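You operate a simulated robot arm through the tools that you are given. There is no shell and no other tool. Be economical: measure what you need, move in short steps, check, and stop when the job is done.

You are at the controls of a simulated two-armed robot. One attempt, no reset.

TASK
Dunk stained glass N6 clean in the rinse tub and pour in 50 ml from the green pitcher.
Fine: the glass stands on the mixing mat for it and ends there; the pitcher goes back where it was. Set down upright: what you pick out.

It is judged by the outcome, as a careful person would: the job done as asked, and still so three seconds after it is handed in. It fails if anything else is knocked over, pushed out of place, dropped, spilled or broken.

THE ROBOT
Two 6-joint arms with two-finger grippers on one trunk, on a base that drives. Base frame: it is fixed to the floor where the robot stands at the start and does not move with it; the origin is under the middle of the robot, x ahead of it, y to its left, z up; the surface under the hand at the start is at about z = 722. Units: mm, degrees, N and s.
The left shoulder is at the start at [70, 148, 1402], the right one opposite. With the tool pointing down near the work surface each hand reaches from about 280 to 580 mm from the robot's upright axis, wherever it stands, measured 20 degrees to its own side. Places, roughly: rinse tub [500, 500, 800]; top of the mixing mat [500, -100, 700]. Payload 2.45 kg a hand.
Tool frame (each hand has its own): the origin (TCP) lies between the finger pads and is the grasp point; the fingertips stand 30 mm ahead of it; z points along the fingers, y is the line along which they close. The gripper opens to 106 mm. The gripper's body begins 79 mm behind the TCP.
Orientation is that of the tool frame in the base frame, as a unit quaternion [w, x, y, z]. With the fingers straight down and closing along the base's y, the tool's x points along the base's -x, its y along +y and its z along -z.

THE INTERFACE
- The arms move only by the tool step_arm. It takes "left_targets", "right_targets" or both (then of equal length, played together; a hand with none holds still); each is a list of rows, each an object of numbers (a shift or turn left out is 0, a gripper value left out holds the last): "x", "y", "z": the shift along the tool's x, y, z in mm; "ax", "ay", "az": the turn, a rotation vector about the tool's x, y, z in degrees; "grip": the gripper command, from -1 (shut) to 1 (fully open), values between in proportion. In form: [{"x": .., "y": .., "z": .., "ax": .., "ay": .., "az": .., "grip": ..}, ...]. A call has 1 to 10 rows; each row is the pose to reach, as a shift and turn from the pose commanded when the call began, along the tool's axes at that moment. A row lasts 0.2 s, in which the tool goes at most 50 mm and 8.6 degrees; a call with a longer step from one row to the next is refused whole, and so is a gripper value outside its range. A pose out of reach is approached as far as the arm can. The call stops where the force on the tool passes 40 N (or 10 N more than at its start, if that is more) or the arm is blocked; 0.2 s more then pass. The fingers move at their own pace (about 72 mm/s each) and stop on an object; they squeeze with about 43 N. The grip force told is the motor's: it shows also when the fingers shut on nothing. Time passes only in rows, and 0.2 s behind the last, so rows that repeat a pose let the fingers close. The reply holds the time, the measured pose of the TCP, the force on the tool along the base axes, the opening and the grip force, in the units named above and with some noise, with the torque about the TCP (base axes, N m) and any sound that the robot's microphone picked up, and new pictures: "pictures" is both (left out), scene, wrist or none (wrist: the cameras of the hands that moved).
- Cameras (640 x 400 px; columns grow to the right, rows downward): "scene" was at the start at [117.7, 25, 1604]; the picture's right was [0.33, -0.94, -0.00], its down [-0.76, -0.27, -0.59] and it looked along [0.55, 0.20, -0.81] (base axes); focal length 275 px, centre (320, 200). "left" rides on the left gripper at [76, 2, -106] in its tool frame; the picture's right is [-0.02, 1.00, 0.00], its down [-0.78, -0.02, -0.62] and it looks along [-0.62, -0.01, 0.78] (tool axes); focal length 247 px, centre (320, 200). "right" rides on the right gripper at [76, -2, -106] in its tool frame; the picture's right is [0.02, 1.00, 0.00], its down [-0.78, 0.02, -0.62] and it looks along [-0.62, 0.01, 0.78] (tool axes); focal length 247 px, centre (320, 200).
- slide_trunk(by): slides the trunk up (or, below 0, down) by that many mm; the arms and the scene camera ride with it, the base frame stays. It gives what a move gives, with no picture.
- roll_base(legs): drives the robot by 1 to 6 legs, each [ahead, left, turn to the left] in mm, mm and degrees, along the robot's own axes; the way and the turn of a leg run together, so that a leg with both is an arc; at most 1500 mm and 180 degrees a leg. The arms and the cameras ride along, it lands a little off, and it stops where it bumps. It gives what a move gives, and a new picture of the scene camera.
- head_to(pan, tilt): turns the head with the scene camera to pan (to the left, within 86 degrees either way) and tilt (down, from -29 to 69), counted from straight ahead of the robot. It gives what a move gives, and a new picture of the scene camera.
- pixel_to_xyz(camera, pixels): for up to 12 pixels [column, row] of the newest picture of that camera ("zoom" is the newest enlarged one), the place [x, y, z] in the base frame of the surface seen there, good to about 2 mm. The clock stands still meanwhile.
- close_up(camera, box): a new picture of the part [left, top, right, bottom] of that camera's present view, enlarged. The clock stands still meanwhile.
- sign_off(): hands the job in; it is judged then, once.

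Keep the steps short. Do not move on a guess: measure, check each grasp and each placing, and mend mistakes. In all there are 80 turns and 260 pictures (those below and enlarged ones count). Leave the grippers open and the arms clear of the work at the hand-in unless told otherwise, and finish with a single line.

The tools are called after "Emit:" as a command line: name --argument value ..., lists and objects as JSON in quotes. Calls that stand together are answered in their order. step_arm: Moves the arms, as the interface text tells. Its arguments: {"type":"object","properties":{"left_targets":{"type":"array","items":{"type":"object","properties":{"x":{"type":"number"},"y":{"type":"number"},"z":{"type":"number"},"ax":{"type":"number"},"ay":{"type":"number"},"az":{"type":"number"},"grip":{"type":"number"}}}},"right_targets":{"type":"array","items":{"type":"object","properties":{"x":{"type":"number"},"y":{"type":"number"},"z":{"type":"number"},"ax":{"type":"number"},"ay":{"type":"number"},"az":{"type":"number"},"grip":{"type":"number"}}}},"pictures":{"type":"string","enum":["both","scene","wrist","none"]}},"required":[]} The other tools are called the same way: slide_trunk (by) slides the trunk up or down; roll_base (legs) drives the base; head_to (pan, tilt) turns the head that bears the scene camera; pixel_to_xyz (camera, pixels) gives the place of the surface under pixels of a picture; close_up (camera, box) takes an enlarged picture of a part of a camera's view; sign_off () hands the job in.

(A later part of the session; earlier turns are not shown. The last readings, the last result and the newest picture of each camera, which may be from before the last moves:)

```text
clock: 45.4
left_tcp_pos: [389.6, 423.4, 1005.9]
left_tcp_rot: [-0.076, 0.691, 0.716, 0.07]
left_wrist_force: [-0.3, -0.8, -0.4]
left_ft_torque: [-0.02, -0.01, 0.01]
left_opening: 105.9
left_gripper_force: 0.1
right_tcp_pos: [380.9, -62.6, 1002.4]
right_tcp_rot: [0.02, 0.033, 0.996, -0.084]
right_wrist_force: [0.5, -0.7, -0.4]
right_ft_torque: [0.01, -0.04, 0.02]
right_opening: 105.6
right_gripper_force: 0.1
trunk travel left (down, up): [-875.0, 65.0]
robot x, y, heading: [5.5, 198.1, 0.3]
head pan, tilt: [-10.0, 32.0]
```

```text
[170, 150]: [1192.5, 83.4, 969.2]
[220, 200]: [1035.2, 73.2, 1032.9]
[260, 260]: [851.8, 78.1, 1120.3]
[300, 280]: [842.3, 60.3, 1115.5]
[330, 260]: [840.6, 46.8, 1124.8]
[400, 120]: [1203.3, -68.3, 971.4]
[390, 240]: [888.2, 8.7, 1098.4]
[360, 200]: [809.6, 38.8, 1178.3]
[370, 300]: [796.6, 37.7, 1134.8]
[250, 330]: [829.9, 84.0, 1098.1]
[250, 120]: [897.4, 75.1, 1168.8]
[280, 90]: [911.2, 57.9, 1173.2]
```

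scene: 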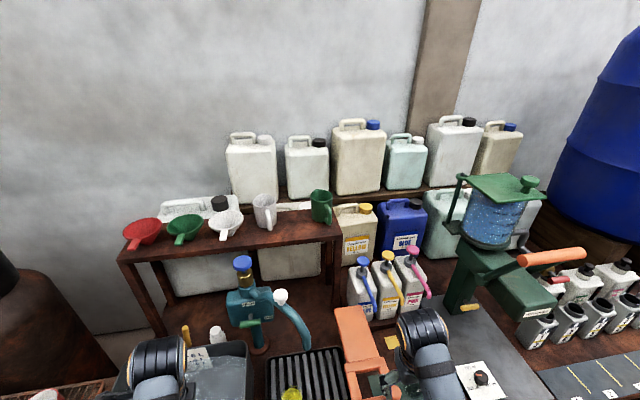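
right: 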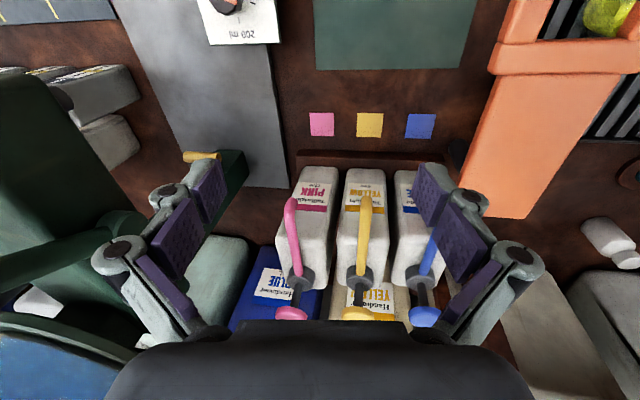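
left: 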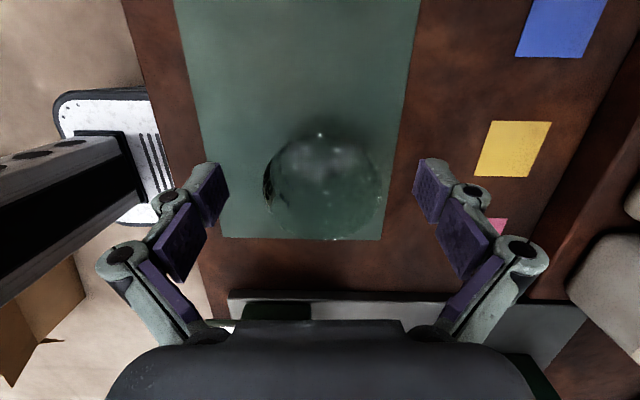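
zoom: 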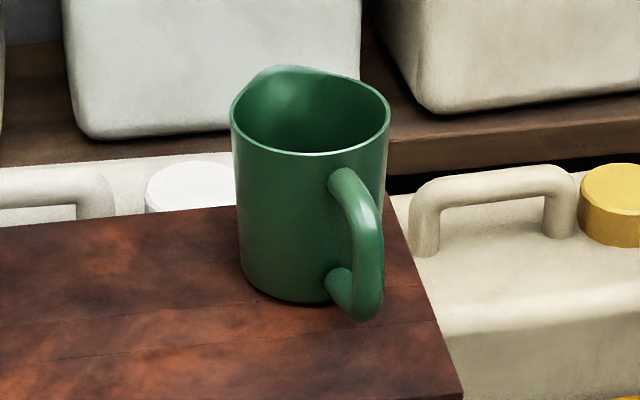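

Pitcher body centre ≈ (877,50), radius ≈38, z 1099–1185, handle outer at (797,38). I'll grip the body across its sides with the handle between the fingers, tool pitched 30° down and yawed 8° left. First half of the approach to pre-grasp (700,26,1145).

Emit:
step_arm --right_targets '[{"x": -32, "y": 9, "z": -25, "ax": -1.5, "ay": -6, "az": -0.5}, {"x": -64, "y": 17, "z": -45, "ax": -3, "ay": -12, "az": -1.1}, {"x": -96, "y": 26, "z": -60, "ax": -4.5, "ay": -17.5, "az": -1.6}, {"x": -128, "y": 34, "z": -68, "ax": -6, "ay": -23.5, "az": -2.2}, {"x": -160, "y": 43, "z": -75, "ax": -7.5, "ay": -29, "az": -2.75}]'

```text
clock: 46.6
left_tcp_pos: [390.7, 424.9, 1006.1]
left_tcp_rot: [-0.076, 0.692, 0.715, 0.07]
left_wrist_force: [0.2, -0.5, -0.3]
left_ft_torque: [-0.03, 0.03, -0.03]
left_opening: 105.9
left_gripper_force: 0.0
right_tcp_pos: [543.2, -16.6, 1076.9]
right_tcp_rot: [0.268, -0.014, 0.963, -0.024]
right_wrist_force: [1.0, 1.0, 0.0]
right_ft_torque: [0.04, 0.01, -0.05]
right_opening: 105.9
right_gripper_force: 0.0
trunk travel left (down, up): [-875.0, 65.0]
robot x, y, heading: [2.2, 195.9, 0.2]
head pan, tilt: [-10.0, 32.0]
```

scene: 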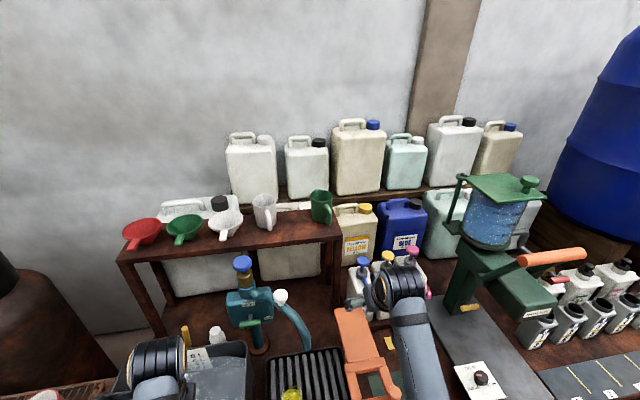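
right: 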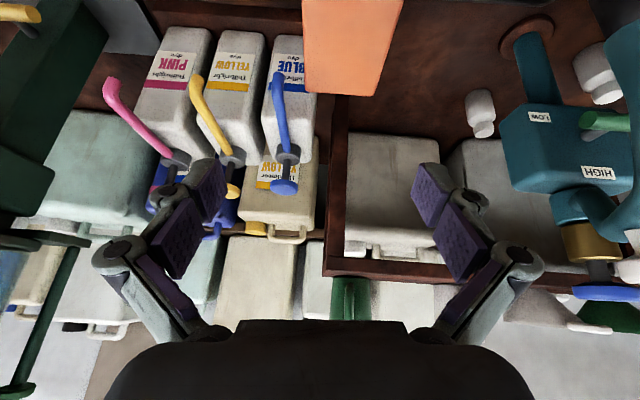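

Continuing to the pre-grasp, with the computed remaining turn.

Emit:
step_arm --right_targets '[{"x": -38, "y": 7, "z": 4, "ax": -1.5, "ay": -6, "az": -0.6}, {"x": -74, "y": 15, "z": 8, "ax": -3, "ay": -12, "az": -1.2}, {"x": -110, "y": 22, "z": 13, "ax": -4.5, "ay": -18, "az": -1.7}, {"x": -142, "y": 30, "z": 18, "ax": -6, "ay": -24, "az": -2.3}, {"x": -171.7, "y": 36.4, "z": 21.7, "ax": -7.4, "ay": -29, "az": -2.85}]'

```text
clock: 47.8
left_tcp_pos: [391.6, 424.8, 1004.8]
left_tcp_rot: [-0.075, 0.691, 0.715, 0.069]
left_wrist_force: [0.3, 0.0, -0.4]
left_ft_torque: [-0.02, 0.03, 0.01]
left_opening: 106.0
left_gripper_force: 0.0
right_tcp_pos: [699.4, 24.9, 1143.8]
right_tcp_rot: [0.499, -0.06, 0.864, 0.034]
right_wrist_force: [-0.3, 0.3, 0.6]
right_ft_torque: [-0.01, 0.01, 0.02]
right_opening: 105.8
right_gripper_force: 0.0
trunk travel left (down, up): [-875.0, 65.0]
robot x, y, heading: [-0.1, 199.2, -0.0]
head pan, tilt: [-10.0, 32.0]
```

scene: 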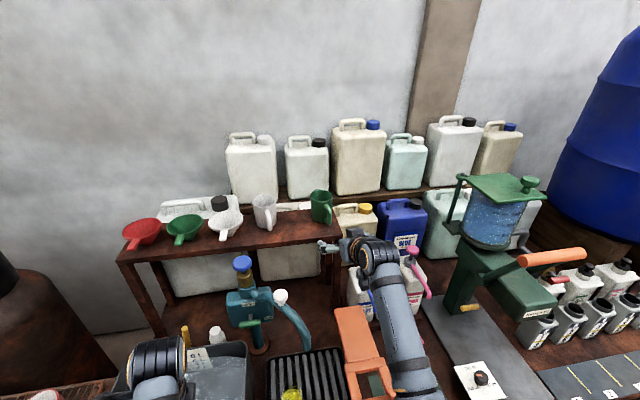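
right: 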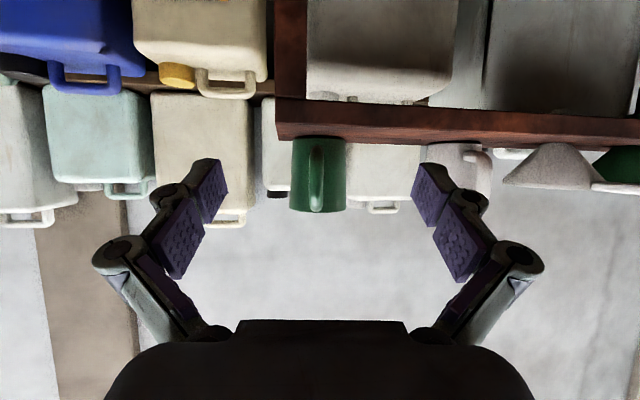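

The pitcher is centred between the fingers (col 319). Advancing 100 mm of the 160.

Emit:
step_arm --right_targets '[{"x": -17, "z": 29}, {"x": -34, "z": 58}, {"x": -52, "y": 0.4, "z": 87}]' --pictures "wrist"

Emit:
close_up --camera "scene" --box '[280, 170, 420, 290]'

```text
clock: 48.6
left_tcp_pos: [391.7, 424.5, 1006.3]
left_tcp_rot: [-0.075, 0.692, 0.715, 0.07]
left_wrist_force: [-0.3, 0.6, 1.1]
left_ft_torque: [0.03, 0.01, 0.02]
left_opening: 106.4
left_gripper_force: 0.1
right_tcp_pos: [800.0, 40.0, 1145.1]
right_tcp_rot: [0.498, -0.06, 0.864, 0.034]
right_wrist_force: [0.7, 0.5, -0.1]
right_ft_torque: [0.02, -0.04, 0.01]
right_opening: 106.0
right_gripper_force: 0.2
trunk travel left (down, up): [-875.0, 65.0]
robot x, y, heading: [0.9, 198.0, 0.2]
head pan, tilt: [-10.0, 32.0]
```

right: 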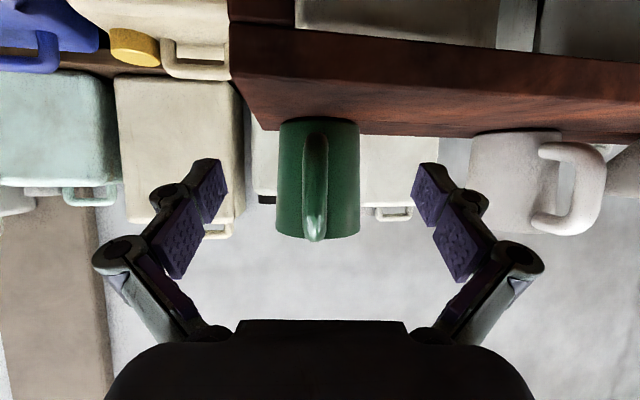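

```text
3.33 times, centred on (350, 230) of scene
```

zoom: 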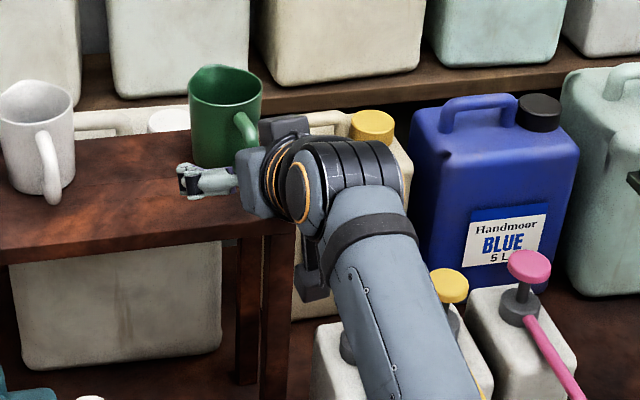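

Well aligned. Advancing the last 59 mm.

Emit:
step_arm --right_targets '[{"x": -10, "z": 17}, {"x": -20, "z": 34}, {"x": -30.5, "z": 51}]' --pictures "wrist"

```text
clock: 49.4
left_tcp_pos: [390.3, 424.6, 1005.8]
left_tcp_rot: [-0.075, 0.692, 0.715, 0.07]
left_wrist_force: [0.4, 0.1, -0.3]
left_ft_torque: [0.0, -0.05, -0.01]
left_opening: 106.0
left_gripper_force: 0.1
right_tcp_pos: [858.4, 46.0, 1145.1]
right_tcp_rot: [0.498, -0.06, 0.864, 0.032]
right_wrist_force: [0.0, 0.6, -0.7]
right_ft_torque: [0.0, -0.06, -0.02]
right_opening: 105.8
right_gripper_force: 0.0
trunk travel left (down, up): [-875.0, 65.0]
robot x, y, heading: [-2.8, 200.4, 0.1]
head pan, tilt: [-10.0, 32.0]
```

right: 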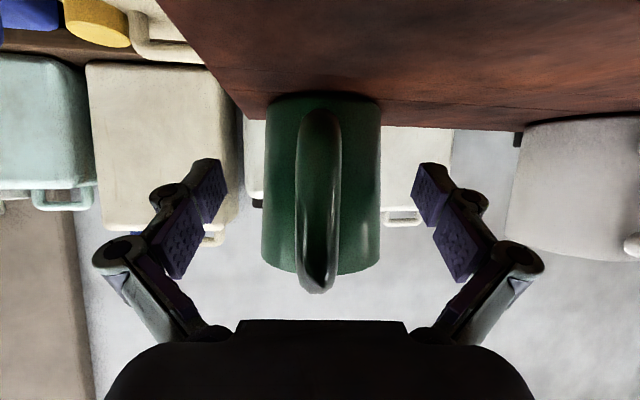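

No contact. Closing on the body.

Emit:
step_arm --right_targets '[{"grip": -1}, {"grip": -1}, {"grip": -1}, {"grip": -1}]' --pictures "wrist"

```text
clock: 50.4
left_tcp_pos: [390.6, 424.2, 1006.8]
left_tcp_rot: [-0.075, 0.691, 0.716, 0.07]
left_wrist_force: [0.4, 0.6, -0.3]
left_ft_torque: [0.01, 0.0, 0.0]
left_opening: 105.9
left_gripper_force: 0.1
right_tcp_pos: [857.8, 47.0, 1146.9]
right_tcp_rot: [0.499, -0.06, 0.864, 0.033]
right_wrist_force: [1.2, 0.0, 2.5]
right_ft_torque: [0.03, 0.0, -0.02]
right_opening: 66.1
right_gripper_force: 43.4
trunk travel left (down, up): [-875.0, 65.0]
robot x, y, heading: [3.2, 200.3, 0.5]
head pan, tilt: [-10.0, 32.0]
```

right: 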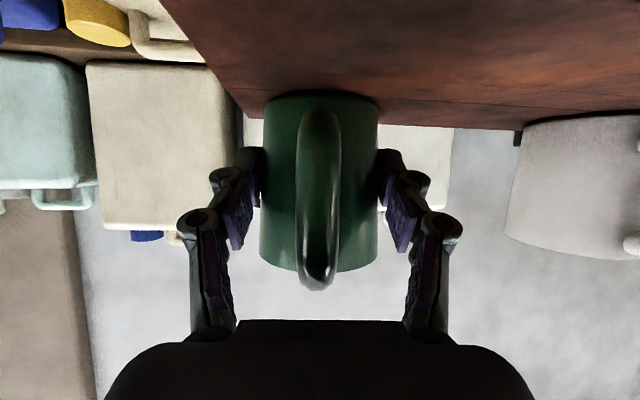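

Held at 66 mm with 43 N. Lifting 50 mm.

Emit:
step_arm --right_targets '[{"x": -9, "z": -5}, {"x": -22, "z": -12.5}, {"x": -43, "z": -25}, {"x": -43, "z": -25}]'

```text
clock: 51.4
left_tcp_pos: [390.8, 425.3, 1005.9]
left_tcp_rot: [-0.075, 0.691, 0.715, 0.069]
left_wrist_force: [0.2, 0.5, 1.0]
left_ft_torque: [-0.01, -0.02, 0.01]
left_opening: 106.1
left_gripper_force: 0.1
right_tcp_pos: [858.8, 46.1, 1194.5]
right_tcp_rot: [0.498, -0.06, 0.864, 0.034]
right_wrist_force: [-0.5, -0.3, -3.2]
right_ft_torque: [-0.02, 0.06, 0.01]
right_opening: 66.3
right_gripper_force: 43.0
trunk travel left (down, up): [-875.0, 65.0]
robot x, y, heading: [4.3, 200.8, 0.1]
head pan, tilt: [-10.0, 32.0]
```

scene: 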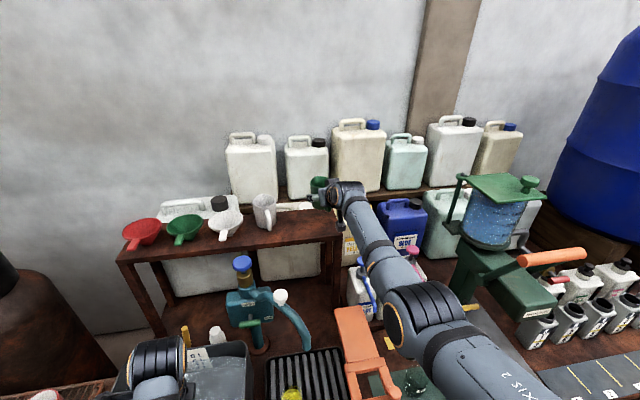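
right: 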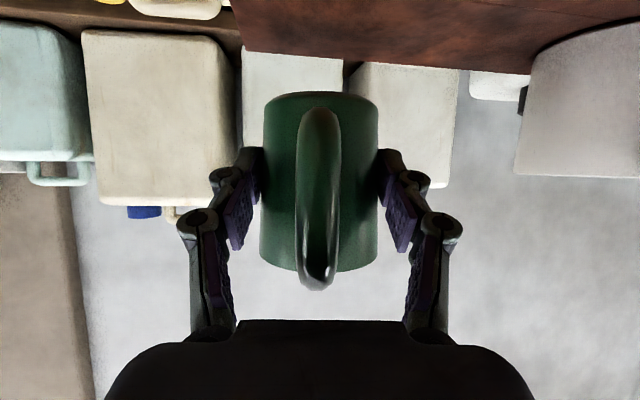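

Lifted cleanly; it weighs about 3.2 N. I look inside for the liquid level, then plan the pour.

Emit:
close_up --camera "scene" --box '[290, 160, 360, 220]'

Emit:
pixel_to_xyz --camera "scene" --pixels '[[320, 182], [315, 184], [318, 187], [323, 182], [320, 178], [312, 180]]'

```text
6.67 times, centred on (325, 190) of scene
```

zoom: 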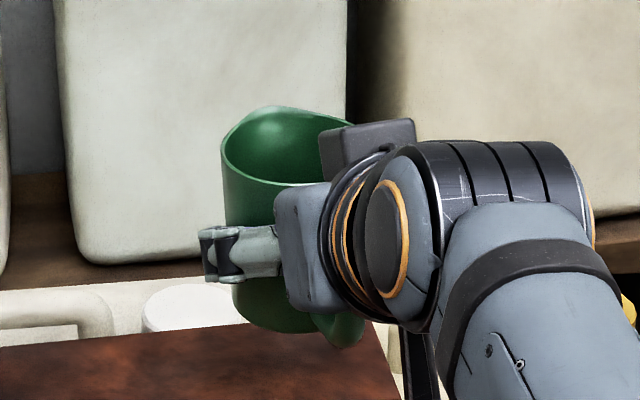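

```text
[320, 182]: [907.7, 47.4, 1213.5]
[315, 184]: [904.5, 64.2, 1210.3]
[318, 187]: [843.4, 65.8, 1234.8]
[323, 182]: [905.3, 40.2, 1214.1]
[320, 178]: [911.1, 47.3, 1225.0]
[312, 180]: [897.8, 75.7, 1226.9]
```

The rim is 40 mm above TCP and the spout lip about 56 mm ahead. To pour at N6 (481,−157) with a level carry, I back the base 160 mm and shift 140 mm right, pitcher staying high.

Emit:
roll_base --legs '[[-160, 0, 0], [0, -140, 0]]'

Emit:
head_to --pan -18 --tilt 45

```text
clock: 53.8
left_tcp_pos: [228.7, 286.4, 1005.6]
left_tcp_rot: [-0.074, 0.691, 0.715, 0.069]
left_wrist_force: [0.9, -0.1, -0.4]
left_ft_torque: [-0.01, 0.0, 0.02]
left_opening: 106.3
left_gripper_force: 0.0
right_tcp_pos: [695.9, -91.8, 1196.4]
right_tcp_rot: [0.498, -0.061, 0.864, 0.034]
right_wrist_force: [1.0, 1.6, -3.6]
right_ft_torque: [0.01, 0.02, -0.04]
right_opening: 66.5
right_gripper_force: 43.1
trunk travel left (down, up): [-875.0, 65.0]
robot x, y, heading: [-158.2, 56.9, -0.1]
head pan, tilt: [-10.0, 32.0]
```

scene: 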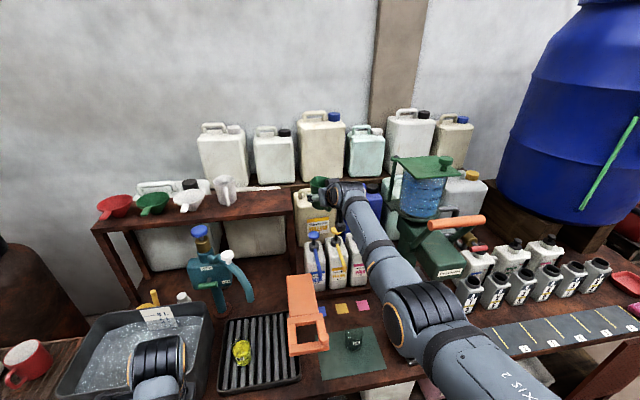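

```text
clock: 54.5
left_tcp_pos: [230.6, 283.9, 1004.9]
left_tcp_rot: [-0.077, 0.691, 0.715, 0.07]
left_wrist_force: [-0.1, -0.1, 0.2]
left_ft_torque: [0.02, 0.0, -0.04]
left_opening: 106.2
left_gripper_force: 0.1
right_tcp_pos: [696.5, -93.7, 1194.1]
right_tcp_rot: [0.497, -0.059, 0.865, 0.034]
right_wrist_force: [-0.1, -0.1, -3.2]
right_ft_torque: [0.04, 0.03, 0.02]
right_opening: 66.5
right_gripper_force: 42.6
trunk travel left (down, up): [-875.0, 65.0]
robot x, y, heading: [-162.3, 57.6, 0.2]
head pan, tilt: [-18.0, 45.0]
```

scene: 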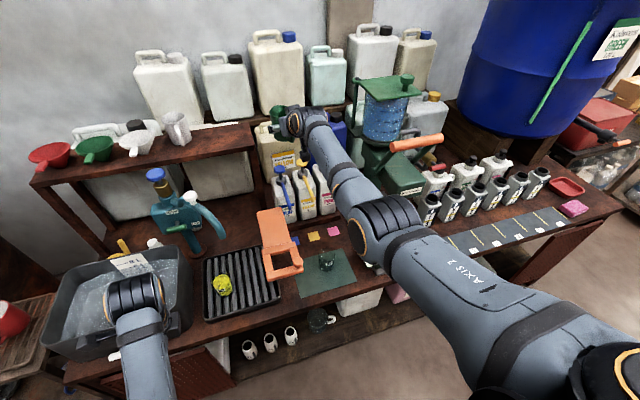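

Measuring the glass once more, then moving the pitcher level to an intermediate point (520,−140,1120).

Emit:
close_up --camera "scene" --box '[290, 230, 370, 300]'

Emit:
step_arm --right_targets '[{"x": 22, "y": -3, "z": -17}, {"x": 52, "y": -7, "z": -40}, {"x": 84, "y": -12, "z": -65}, {"x": 116, "y": -16, "z": -90}, {"x": 142, "y": -20, "z": -110}, {"x": 154.6, "y": -21.3, "z": -119.9}]' --pictures "scene"

```text
5.71 times, centred on (330, 265) of scene
```

zoom: 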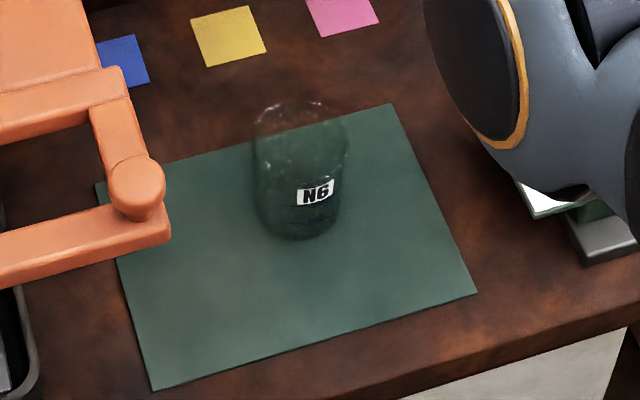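

```text
clock: 55.9
left_tcp_pos: [228.9, 283.2, 1006.0]
left_tcp_rot: [-0.075, 0.691, 0.715, 0.071]
left_wrist_force: [-0.1, -0.5, -0.6]
left_ft_torque: [0.01, 0.01, -0.02]
left_opening: 106.0
left_gripper_force: 0.1
right_tcp_pos: [520.2, -141.5, 1118.6]
right_tcp_rot: [0.498, -0.06, 0.864, 0.034]
right_wrist_force: [-0.4, 0.0, -2.7]
right_ft_torque: [0.0, 0.02, 0.0]
right_opening: 66.4
right_gripper_force: 43.3
trunk travel left (down, up): [-875.0, 65.0]
robot x, y, heading: [-160.7, 57.7, -0.1]
head pan, tilt: [-18.0, 45.0]
```

scene: 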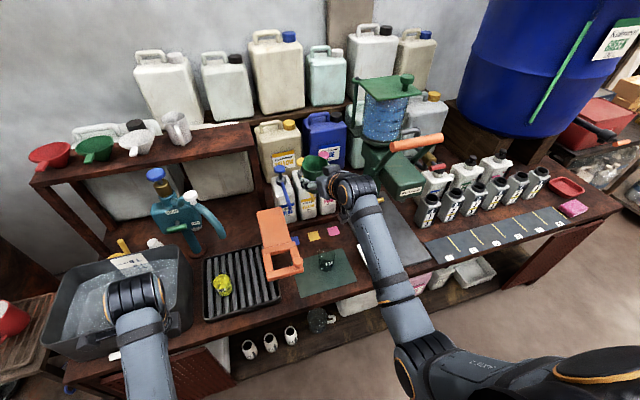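

Peeking into the pitcher from above and locating the glass' label and rim.

Emit:
close_up --camera "scene" --box '[290, 140, 350, 190]'

Emit:
pixel_to_xyz --camera "zoom" --pixels '[[270, 170], [280, 150], [250, 180], [300, 170], [260, 130], [220, 170], [300, 220]]'

Emit:
pixel_to_xyz --camera "scene" --pixels '[[329, 263], [331, 263], [326, 265], [322, 262], [329, 267], [332, 258]]'

```text
8.00 times, centred on (320, 165) of scene
```

zoom: 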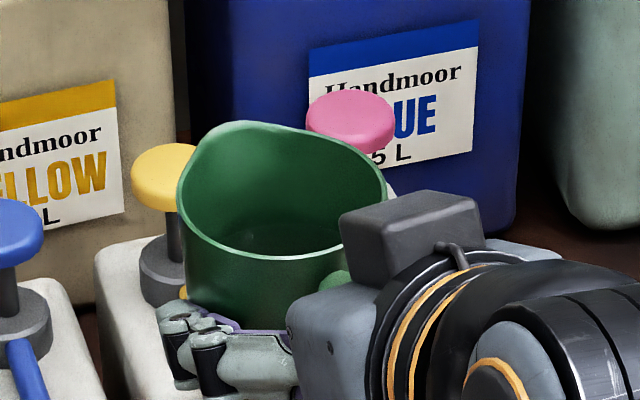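

```text
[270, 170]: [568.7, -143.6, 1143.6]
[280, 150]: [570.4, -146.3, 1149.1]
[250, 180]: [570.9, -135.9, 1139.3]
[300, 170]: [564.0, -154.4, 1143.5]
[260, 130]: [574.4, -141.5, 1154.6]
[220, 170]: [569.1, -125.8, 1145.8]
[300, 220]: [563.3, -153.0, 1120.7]
```

```text
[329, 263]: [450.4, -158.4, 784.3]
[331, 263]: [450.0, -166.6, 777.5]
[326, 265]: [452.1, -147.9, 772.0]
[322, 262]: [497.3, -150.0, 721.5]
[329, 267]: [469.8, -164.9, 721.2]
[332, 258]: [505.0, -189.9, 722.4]
```

Glass centre confirmed ≈ (482,−157). Lowering the pitcher level to (414,−167,930).

Emit:
step_arm --right_targets '[{"x": 25, "y": -1}, {"x": 60, "y": -3}, {"x": 98, "y": -5}, {"x": 136, "y": -6.5}, {"x": 172, "y": -8}, {"x": 203, "y": -10}, {"x": 217.4, "y": -10.5}]' --pictures "both"

```text
clock: 57.5
left_tcp_pos: [228.9, 283.9, 1005.7]
left_tcp_rot: [-0.075, 0.691, 0.715, 0.071]
left_wrist_force: [-0.3, 0.0, -0.5]
left_ft_torque: [0.0, 0.0, -0.01]
left_opening: 105.7
left_gripper_force: 0.1
right_tcp_pos: [415.6, -164.3, 931.0]
right_tcp_rot: [0.499, -0.06, 0.864, 0.034]
right_wrist_force: [-0.2, 0.1, -2.2]
right_ft_torque: [-0.01, 0.03, 0.0]
right_opening: 66.1
right_gripper_force: 42.7
trunk travel left (down, up): [-875.0, 65.0]
robot x, y, heading: [-159.7, 56.8, 0.3]
head pan, tilt: [-18.0, 45.0]
```

scene: 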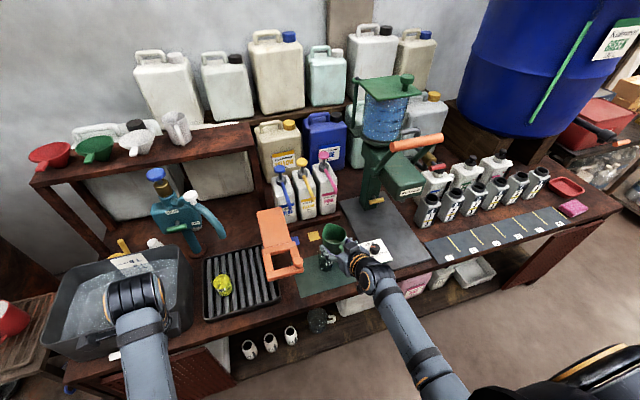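
right: 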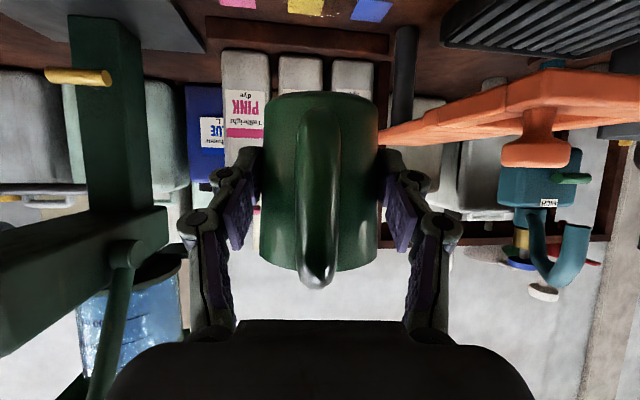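

Level over the front of the glass. Enlarging to see the liquid inside and the geometry.

Emit:
close_up --camera "scene" --box '[295, 210, 365, 280]'

Emit:
pixel_to_xyz --camera "zoom" --pixels '[[360, 140], [300, 160], [350, 165], [330, 110], [350, 200], [300, 190], [400, 140]]'

```text
5.71 times, centred on (330, 245) of scene
```

zoom: 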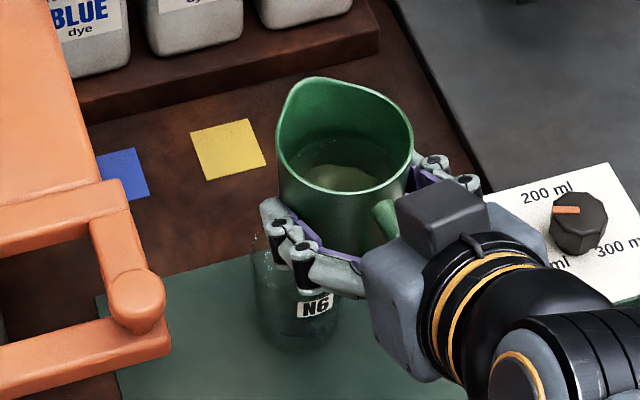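

```text
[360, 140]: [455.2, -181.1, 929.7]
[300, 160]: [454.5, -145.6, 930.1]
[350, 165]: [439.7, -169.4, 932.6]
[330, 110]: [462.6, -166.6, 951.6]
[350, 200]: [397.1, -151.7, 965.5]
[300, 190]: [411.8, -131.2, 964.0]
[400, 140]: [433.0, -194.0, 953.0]
```

I can see liquid inside (level z≈931, about 47 mm over the base, ~120 ml), so flow should begin around 50–53° tilt. First tilting to 40° while moving to (405,−168,905).

Emit:
step_arm --right_targets '[{"x": 5, "y": -0.4, "z": 0.6, "ay": 6}, {"x": 10, "y": -0.8, "z": 1.2, "ay": 13}, {"x": 15, "y": -1.2, "z": 1.8, "ay": 20}, {"x": 20, "y": -1.6, "z": 2.4, "ay": 27}, {"x": 24, "y": -1.9, "z": 3, "ay": 34}, {"x": 28, "y": -2.2, "z": 3.5, "ay": 40}]' --pictures "both"

Emit:
close_up --camera "scene" --box '[295, 210, 365, 280]'

```text
clock: 58.9
left_tcp_pos: [229.8, 284.7, 1004.7]
left_tcp_rot: [-0.076, 0.691, 0.715, 0.07]
left_wrist_force: [-0.1, 0.0, -0.4]
left_ft_torque: [-0.01, 0.04, 0.01]
left_opening: 106.2
left_gripper_force: 0.0
right_tcp_pos: [404.1, -168.6, 906.8]
right_tcp_rot: [0.172, -0.067, 0.983, 0.01]
right_wrist_force: [-0.2, 0.5, -3.5]
right_ft_torque: [-0.03, 0.02, 0.01]
right_opening: 66.6
right_gripper_force: 43.3
trunk travel left (down, up): [-875.0, 65.0]
robot x, y, heading: [-161.6, 58.2, 0.4]
head pan, tilt: [-18.0, 45.0]
```

scene: 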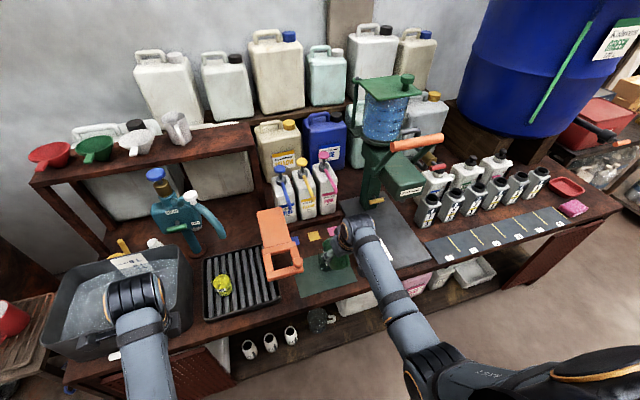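
right: 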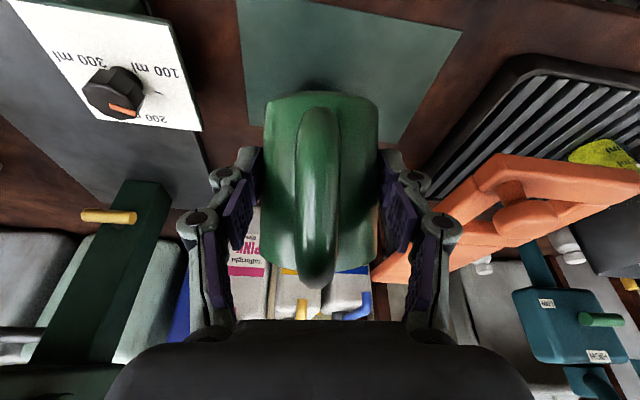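

```text
5.71 times, centred on (330, 245) of scene
```

zoom: 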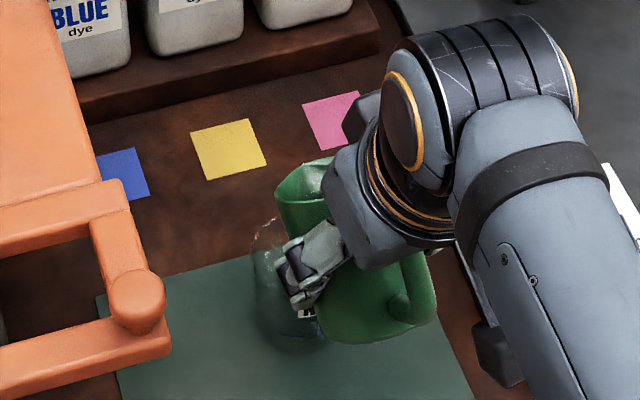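

Measuring the lip position now.

Emit:
pixel_to_xyz --camera "zoom" --pixels '[[283, 192], [300, 175], [325, 165], [300, 200], [290, 210], [310, 190], [325, 205], [280, 225], [270, 235]]'

```text
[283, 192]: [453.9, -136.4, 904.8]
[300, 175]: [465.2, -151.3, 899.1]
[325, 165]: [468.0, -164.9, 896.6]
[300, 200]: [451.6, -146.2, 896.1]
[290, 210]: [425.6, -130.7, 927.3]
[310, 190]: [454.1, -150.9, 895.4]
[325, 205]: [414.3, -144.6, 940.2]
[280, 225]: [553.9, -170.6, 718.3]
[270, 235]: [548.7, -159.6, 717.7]
```

Consistent with the plan. Lowering 55 mm so the lip is ~28 mm above the glass rim, still at 40°.

Emit:
step_arm --right_targets '[{"x": 5, "z": 15}, {"x": 11, "z": 33}, {"x": 17.9, "y": 0.5, "z": 52}, {"x": 17.9, "y": 0.5, "z": 52, "ay": 4}, {"x": 17.9, "y": 0.5, "z": 52, "ay": 8}, {"x": 17.9, "y": 0.5, "z": 52, "ay": 8}]' --pictures "both"

Emit:
close_up --camera "scene" --box '[300, 220, 370, 290]'

Emit:
close_up --camera "right" --box '[220, 0, 460, 150]'

```text
clock: 60.3
left_tcp_pos: [229.6, 284.0, 1006.3]
left_tcp_rot: [-0.076, 0.691, 0.715, 0.071]
left_wrist_force: [-0.6, -0.7, 0.1]
left_ft_torque: [0.02, -0.02, -0.02]
left_opening: 106.0
left_gripper_force: 0.1
right_tcp_pos: [404.5, -166.4, 852.7]
right_tcp_rot: [0.103, -0.068, 0.992, 0.005]
right_wrist_force: [0.7, 0.2, -2.6]
right_ft_torque: [0.03, -0.01, 0.0]
right_opening: 66.3
right_gripper_force: 42.8
trunk travel left (down, up): [-875.0, 65.0]
robot x, y, heading: [-162.6, 63.1, -0.0]
head pan, tilt: [-18.0, 45.0]
```

scene: 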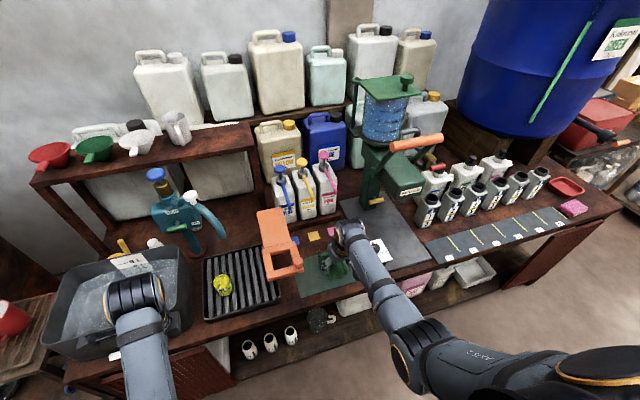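
right: 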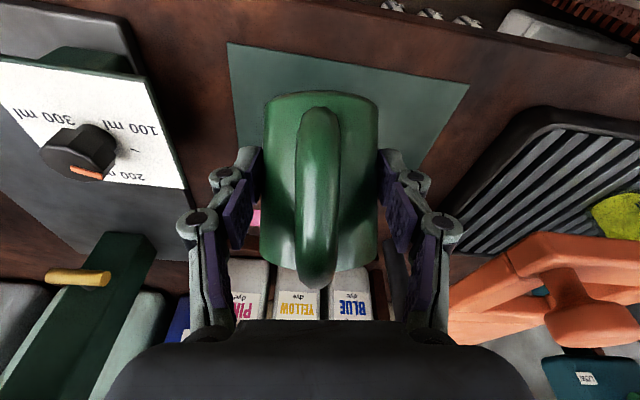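

```text
5.71 times, centred on (335, 255) of scene
```

zoom: 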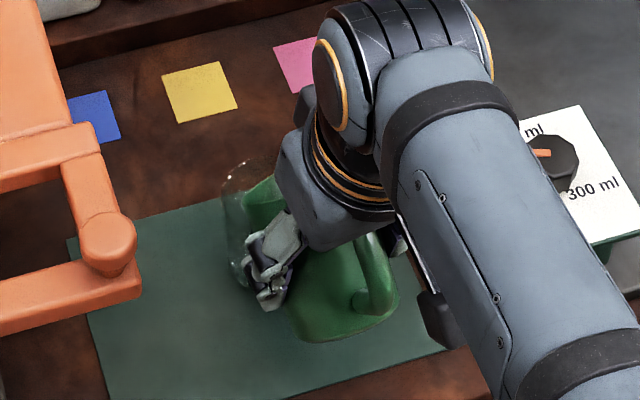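

```text
2.67 times, centred on (340, 75) of right
```

zoom: 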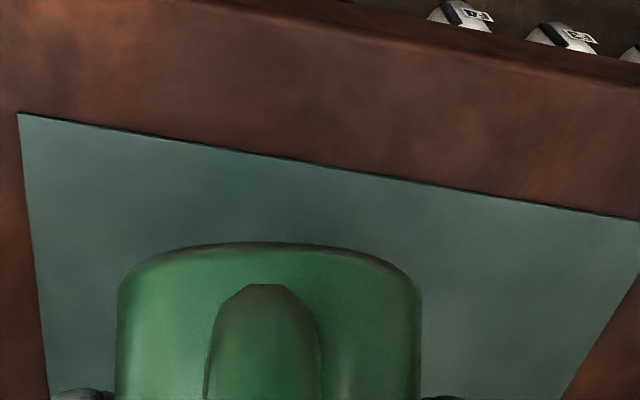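

I'd like a second viewpoint for the level. Checking what the left wrist camera sees now.

Emit:
close_up --camera "left" --box '[0, 0, 640, 400]'

```text
1.00 times, centred on (320, 200) of left (not enlarged: the box is as wide or as high as the picture)
```

zoom: 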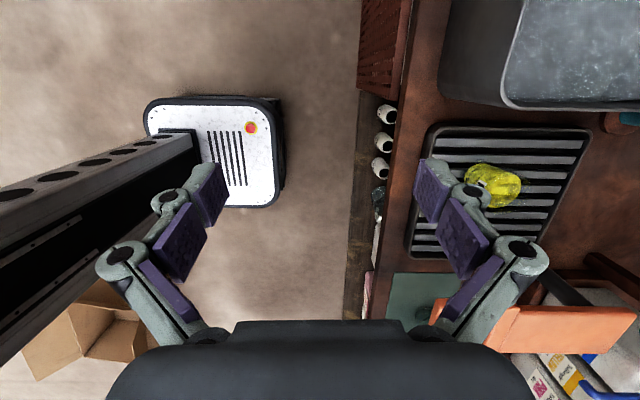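

I'll use the left wrist camera as a side view: lower the idle left hand in front of the bench (x≈229, free space) and turn it to look toward the glass under the orange arm.

Emit:
step_arm --left_targets '[{"x": -4, "z": 20, "ay": -8}, {"x": -8, "z": 42, "ay": -16}, {"x": -12, "z": 64, "ay": -24}, {"x": -17, "z": 85, "ay": -32}, {"x": -21, "z": 106, "ay": -40}, {"x": -26, "z": 127, "ay": -48}]' --pictures "wrist"

```text
clock: 61.7
left_tcp_pos: [230.1, 284.2, 874.8]
left_tcp_rot: [0.222, 0.66, 0.684, -0.218]
left_wrist_force: [0.0, 0.5, -0.1]
left_ft_torque: [-0.01, -0.03, 0.02]
left_opening: 106.1
left_gripper_force: 0.1
right_tcp_pos: [405.6, -166.6, 851.5]
right_tcp_rot: [0.103, -0.068, 0.992, 0.006]
right_wrist_force: [0.2, -0.7, -2.9]
right_ft_torque: [-0.01, 0.02, 0.01]
right_opening: 66.2
right_gripper_force: 43.0
trunk travel left (down, up): [-875.0, 65.0]
robot x, y, heading: [-160.0, 58.5, 0.0]
head pan, tilt: [-18.0, 45.0]
```

left: 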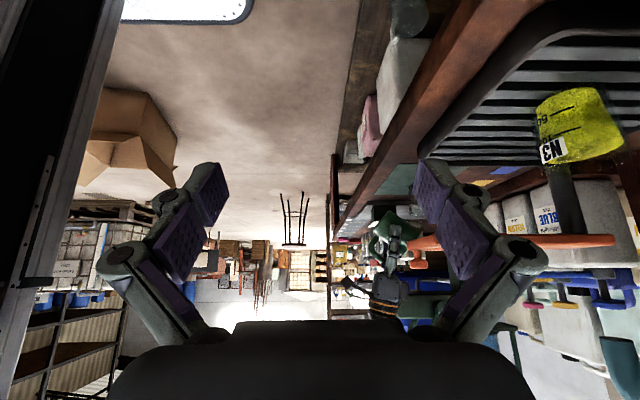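

Emit:
close_up --camera "left" --box '[350, 170, 450, 270]'

```text
4.00 times, centred on (400, 220) of left
```

zoom: 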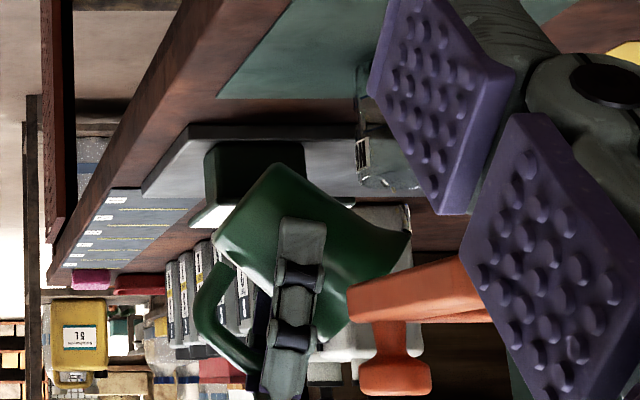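

The glass and the lip are visible, partly behind a finger. Turning the left hand 17° so the glass is centred between the fingers.

Emit:
step_arm --left_targets '[{"ax": -6.5, "az": -5.2}, {"ax": -13, "az": -10.4}]' --pictures "wrist"

Emit:
close_up --camera "left" --box '[280, 160, 380, 260]'

```text
clock: 62.3
left_tcp_pos: [228.0, 283.7, 876.5]
left_tcp_rot: [0.276, 0.565, 0.761, -0.157]
left_wrist_force: [-0.5, -0.7, 0.0]
left_ft_torque: [0.0, -0.02, 0.02]
left_opening: 106.0
left_gripper_force: 0.0
right_tcp_pos: [403.6, -166.8, 851.9]
right_tcp_rot: [0.104, -0.068, 0.992, 0.006]
right_wrist_force: [-0.2, -0.6, -2.5]
right_ft_torque: [-0.01, -0.01, 0.01]
right_opening: 66.2
right_gripper_force: 43.0
trunk travel left (down, up): [-875.0, 65.0]
robot x, y, heading: [-157.7, 58.7, 0.3]
head pan, tilt: [-18.0, 45.0]
```

left: 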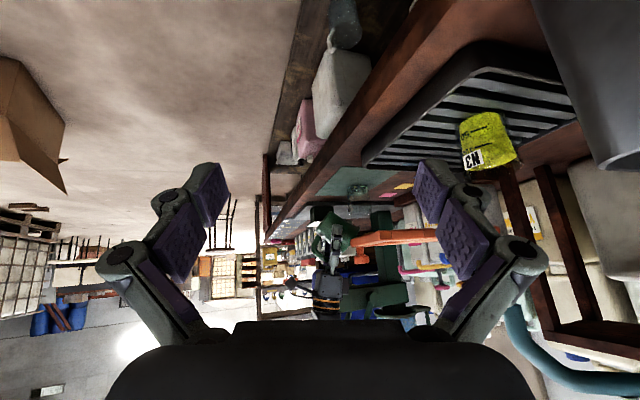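

```text
4.00 times, centred on (330, 210) of left
```

zoom: 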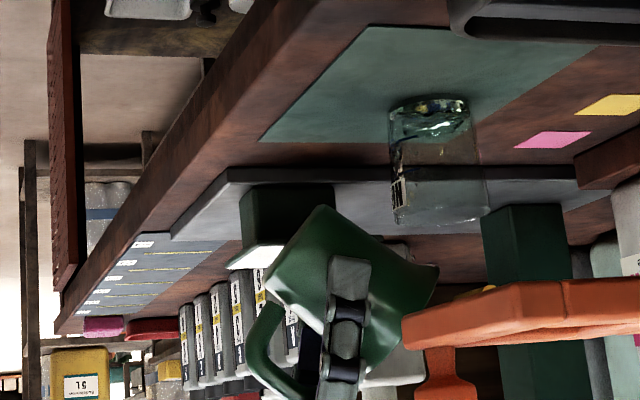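

Great view (upside down). Zooming in more on the glass to record its present content.

Emit:
close_up --camera "left" --box '[335, 175, 385, 225]'

```text
8.00 times, centred on (360, 200) of left
```

zoom: 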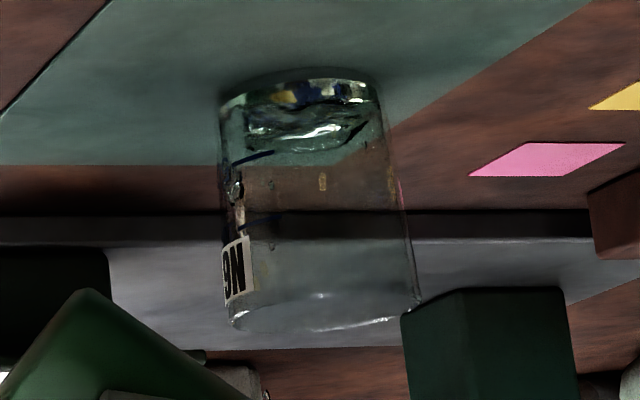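

The 50 ml line is at row ≈158 and the 100 ml line at ≈217. Tilting 4° more (to ~52°) with a short hold.

Emit:
step_arm --right_targets '[{"ay": 2}, {"ay": 4}, {"ay": 4}, {"ay": 4}]' --pictures "none"

Emit:
close_up --camera "left" --box '[320, 175, 390, 245]'

```text
clock: 63.3
left_tcp_pos: [229.0, 283.0, 875.7]
left_tcp_rot: [0.274, 0.567, 0.761, -0.158]
left_wrist_force: [0.0, 0.0, -0.4]
left_ft_torque: [0.01, -0.01, 0.0]
left_opening: 105.9
left_gripper_force: 0.1
right_tcp_pos: [404.5, -167.2, 852.1]
right_tcp_rot: [0.069, -0.07, 0.995, 0.004]
right_wrist_force: [0.1, -0.7, -2.3]
right_ft_torque: [-0.01, 0.01, -0.01]
right_opening: 66.5
right_gripper_force: 42.7
trunk travel left (down, up): [-875.0, 65.0]
robot x, y, heading: [-163.0, 62.7, 0.0]
head pan, tilt: [-18.0, 45.0]
```

```text
5.71 times, centred on (355, 210) of left
```

zoom: 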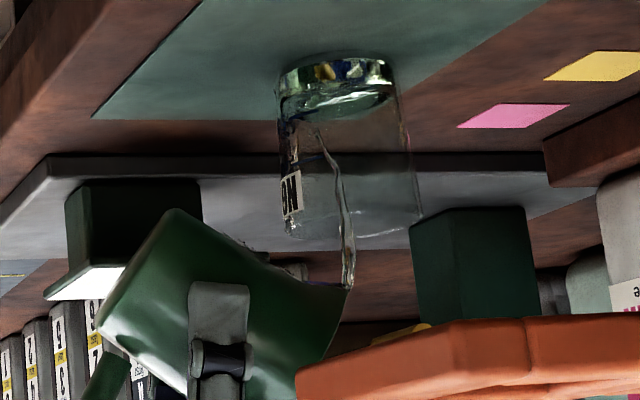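

A thin stream goes from the lip into the glass. Holding briefly and checking the level.

Emit:
step_arm --right_targets '[{"ay": 0}, {"ay": 0}]' --pictures "none"

Emit:
close_up --camera "left" --box '[335, 175, 385, 225]'

```text
clock: 63.9
left_tcp_pos: [228.5, 284.6, 875.9]
left_tcp_rot: [0.275, 0.566, 0.761, -0.158]
left_wrist_force: [-0.4, -0.5, -0.3]
left_ft_torque: [0.02, 0.04, -0.05]
left_opening: 106.0
left_gripper_force: 0.1
right_tcp_pos: [404.4, -168.2, 850.8]
right_tcp_rot: [0.069, -0.069, 0.995, 0.004]
right_wrist_force: [-0.2, 0.6, -2.1]
right_ft_torque: [-0.02, -0.01, -0.01]
right_opening: 66.4
right_gripper_force: 43.0
trunk travel left (down, up): [-875.0, 65.0]
robot x, y, heading: [-155.7, 58.9, 0.4]
head pan, tilt: [-18.0, 45.0]
```

```text
8.00 times, centred on (360, 200) of left
```

zoom: 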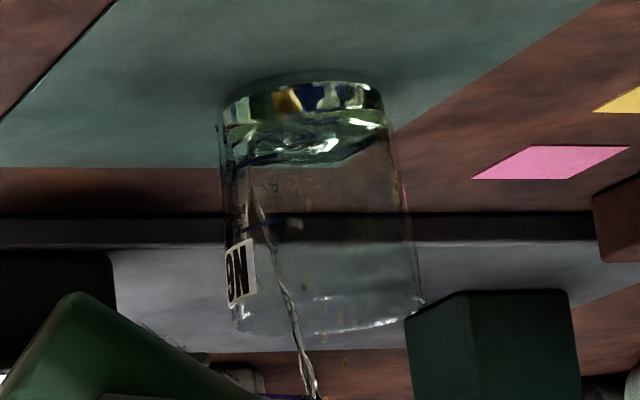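

The surface is rising (about 25–30 ml by the marks). I hold a little longer and check.

Emit:
step_arm --right_targets '[{"ay": 0}, {"ay": 0}]' --pictures "none"

Emit:
close_up --camera "left" --box '[340, 180, 380, 220]'

```text
clock: 64.5
left_tcp_pos: [229.5, 284.1, 875.7]
left_tcp_rot: [0.274, 0.567, 0.761, -0.158]
left_wrist_force: [0.6, -0.1, -0.4]
left_ft_torque: [0.0, 0.0, -0.02]
left_opening: 106.2
left_gripper_force: 0.1
right_tcp_pos: [403.4, -168.3, 852.7]
right_tcp_rot: [0.069, -0.069, 0.995, 0.004]
right_wrist_force: [-0.1, -0.6, -2.5]
right_ft_torque: [0.01, 0.01, 0.02]
right_opening: 66.1
right_gripper_force: 43.2
trunk travel left (down, up): [-875.0, 65.0]
robot x, y, heading: [-164.3, 56.6, 0.1]
head pan, tilt: [-18.0, 45.0]
```

```text
10.00 times, centred on (360, 200) of left
```

zoom: 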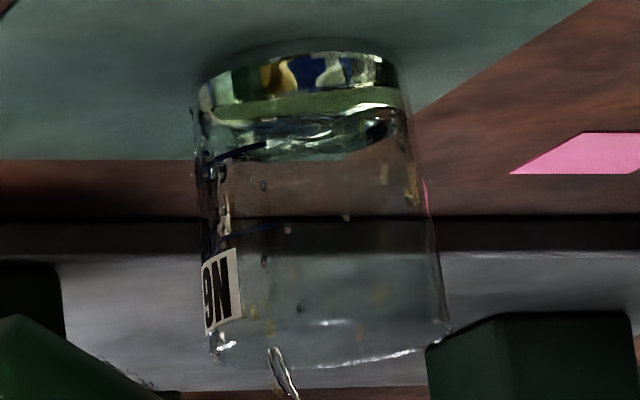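

Flow has nearly stopped. Depth readings see liquid surfaces, so I measure the glass content directly.

Emit:
pixel_to_xyz --camera "zoom" --pixels '[[310, 130], [340, 110], [300, 145], [280, 115], [360, 130], [260, 105], [320, 100], [370, 100], [290, 75], [340, 75], [240, 152], [230, 240]]'

```text
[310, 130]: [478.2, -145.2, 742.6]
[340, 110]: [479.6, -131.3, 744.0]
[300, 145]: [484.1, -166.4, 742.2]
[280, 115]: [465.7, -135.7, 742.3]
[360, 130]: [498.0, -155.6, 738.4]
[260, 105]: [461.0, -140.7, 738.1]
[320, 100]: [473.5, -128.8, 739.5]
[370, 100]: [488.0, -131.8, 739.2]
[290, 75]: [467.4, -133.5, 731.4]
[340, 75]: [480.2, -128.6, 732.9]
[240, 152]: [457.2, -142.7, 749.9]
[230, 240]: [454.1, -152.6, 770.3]
```

Surface is at z≈742.4; the 50 ml mark is at ≈749.9 and 100 ml at ≈770.3, so about 31 ml is in. Need ~7.5 mm more: tilting 3° further.

Emit:
step_arm --right_targets '[{"ay": 1.5}, {"ay": 3}, {"ay": 3}, {"ay": 3}, {"ay": 3}, {"ay": 3}]' --pictures "none"

Emit:
close_up --camera "left" --box '[340, 180, 380, 220]'

Emit:
pixel_to_xyz --camera "zoom" --pixels '[[310, 130], [320, 120], [300, 145], [300, 155], [340, 150], [330, 140], [350, 130], [290, 130], [310, 160], [240, 152]]'

```text
clock: 65.9
left_tcp_pos: [228.9, 284.9, 875.5]
left_tcp_rot: [0.274, 0.566, 0.761, -0.158]
left_wrist_force: [0.1, 0.4, 0.4]
left_ft_torque: [0.01, -0.01, -0.01]
left_opening: 105.8
left_gripper_force: 0.1
right_tcp_pos: [404.6, -167.9, 852.1]
right_tcp_rot: [0.043, -0.069, 0.997, 0.002]
right_wrist_force: [-0.1, 0.6, -2.8]
right_ft_torque: [-0.01, -0.02, 0.01]
right_opening: 66.4
right_gripper_force: 42.9
trunk travel left (down, up): [-875.0, 65.0]
robot x, y, heading: [-162.8, 57.8, 0.1]
head pan, tilt: [-18.0, 45.0]
```

```text
10.00 times, centred on (360, 200) of left
```

zoom: 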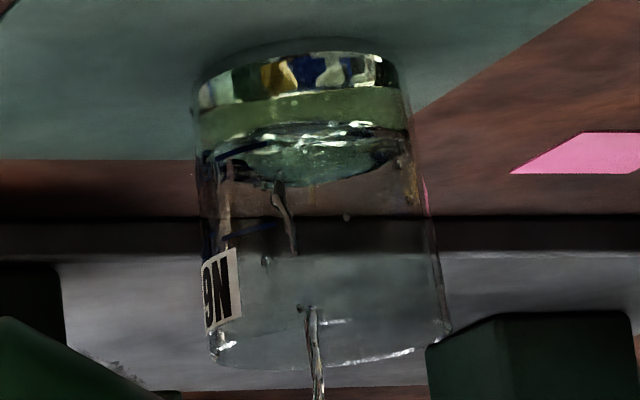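

```text
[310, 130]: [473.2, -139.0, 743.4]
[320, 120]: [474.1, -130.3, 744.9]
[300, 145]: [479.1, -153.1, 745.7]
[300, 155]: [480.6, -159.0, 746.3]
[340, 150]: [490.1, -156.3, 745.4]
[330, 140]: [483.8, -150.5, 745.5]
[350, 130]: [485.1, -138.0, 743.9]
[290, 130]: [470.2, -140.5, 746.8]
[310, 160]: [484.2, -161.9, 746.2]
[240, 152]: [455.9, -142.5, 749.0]
```

About 746 now (~40 ml), with the stream thinning. Holding at this tilt a bit longer.

Emit:
step_arm --right_targets '[{"ay": 0}, {"ay": 0}, {"ay": 0}, {"ay": 0}]' --pictures "none"

Emit:
close_up --camera "left" --box '[340, 180, 380, 220]'

Emit:
pixel_to_xyz --camera "zoom" --pixels '[[310, 135], [320, 145], [300, 145], [300, 155], [340, 150], [330, 155], [350, 145], [290, 150], [310, 165], [300, 175], [245, 150], [250, 148]]'

```text
clock: 66.9
left_tcp_pos: [228.6, 285.2, 875.4]
left_tcp_rot: [0.274, 0.567, 0.761, -0.158]
left_wrist_force: [0.2, 0.3, -0.2]
left_ft_torque: [0.03, 0.01, 0.0]
left_opening: 106.0
left_gripper_force: 0.2
right_tcp_pos: [404.5, -168.7, 852.1]
right_tcp_rot: [0.043, -0.069, 0.997, 0.002]
right_wrist_force: [1.3, 0.2, -3.0]
right_ft_torque: [-0.01, -0.01, 0.03]
right_opening: 66.2
right_gripper_force: 43.4
trunk travel left (down, up): [-875.0, 65.0]
robot x, y, heading: [-163.1, 54.3, -0.2]
head pan, tilt: [-18.0, 45.0]
```

```text
10.00 times, centred on (360, 200) of left
```

zoom: 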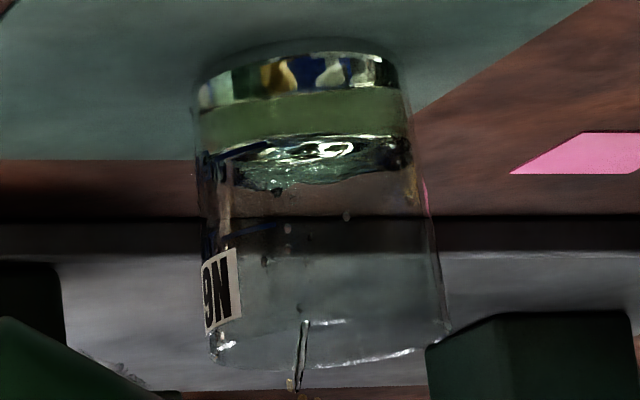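

```text
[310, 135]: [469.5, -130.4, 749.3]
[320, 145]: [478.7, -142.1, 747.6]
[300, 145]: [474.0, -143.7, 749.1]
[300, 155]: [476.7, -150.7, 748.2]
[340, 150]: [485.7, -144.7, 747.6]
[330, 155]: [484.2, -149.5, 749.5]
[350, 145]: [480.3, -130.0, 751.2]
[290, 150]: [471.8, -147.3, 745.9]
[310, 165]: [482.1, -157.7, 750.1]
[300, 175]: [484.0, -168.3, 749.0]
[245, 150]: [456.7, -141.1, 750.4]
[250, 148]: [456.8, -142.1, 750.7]
```

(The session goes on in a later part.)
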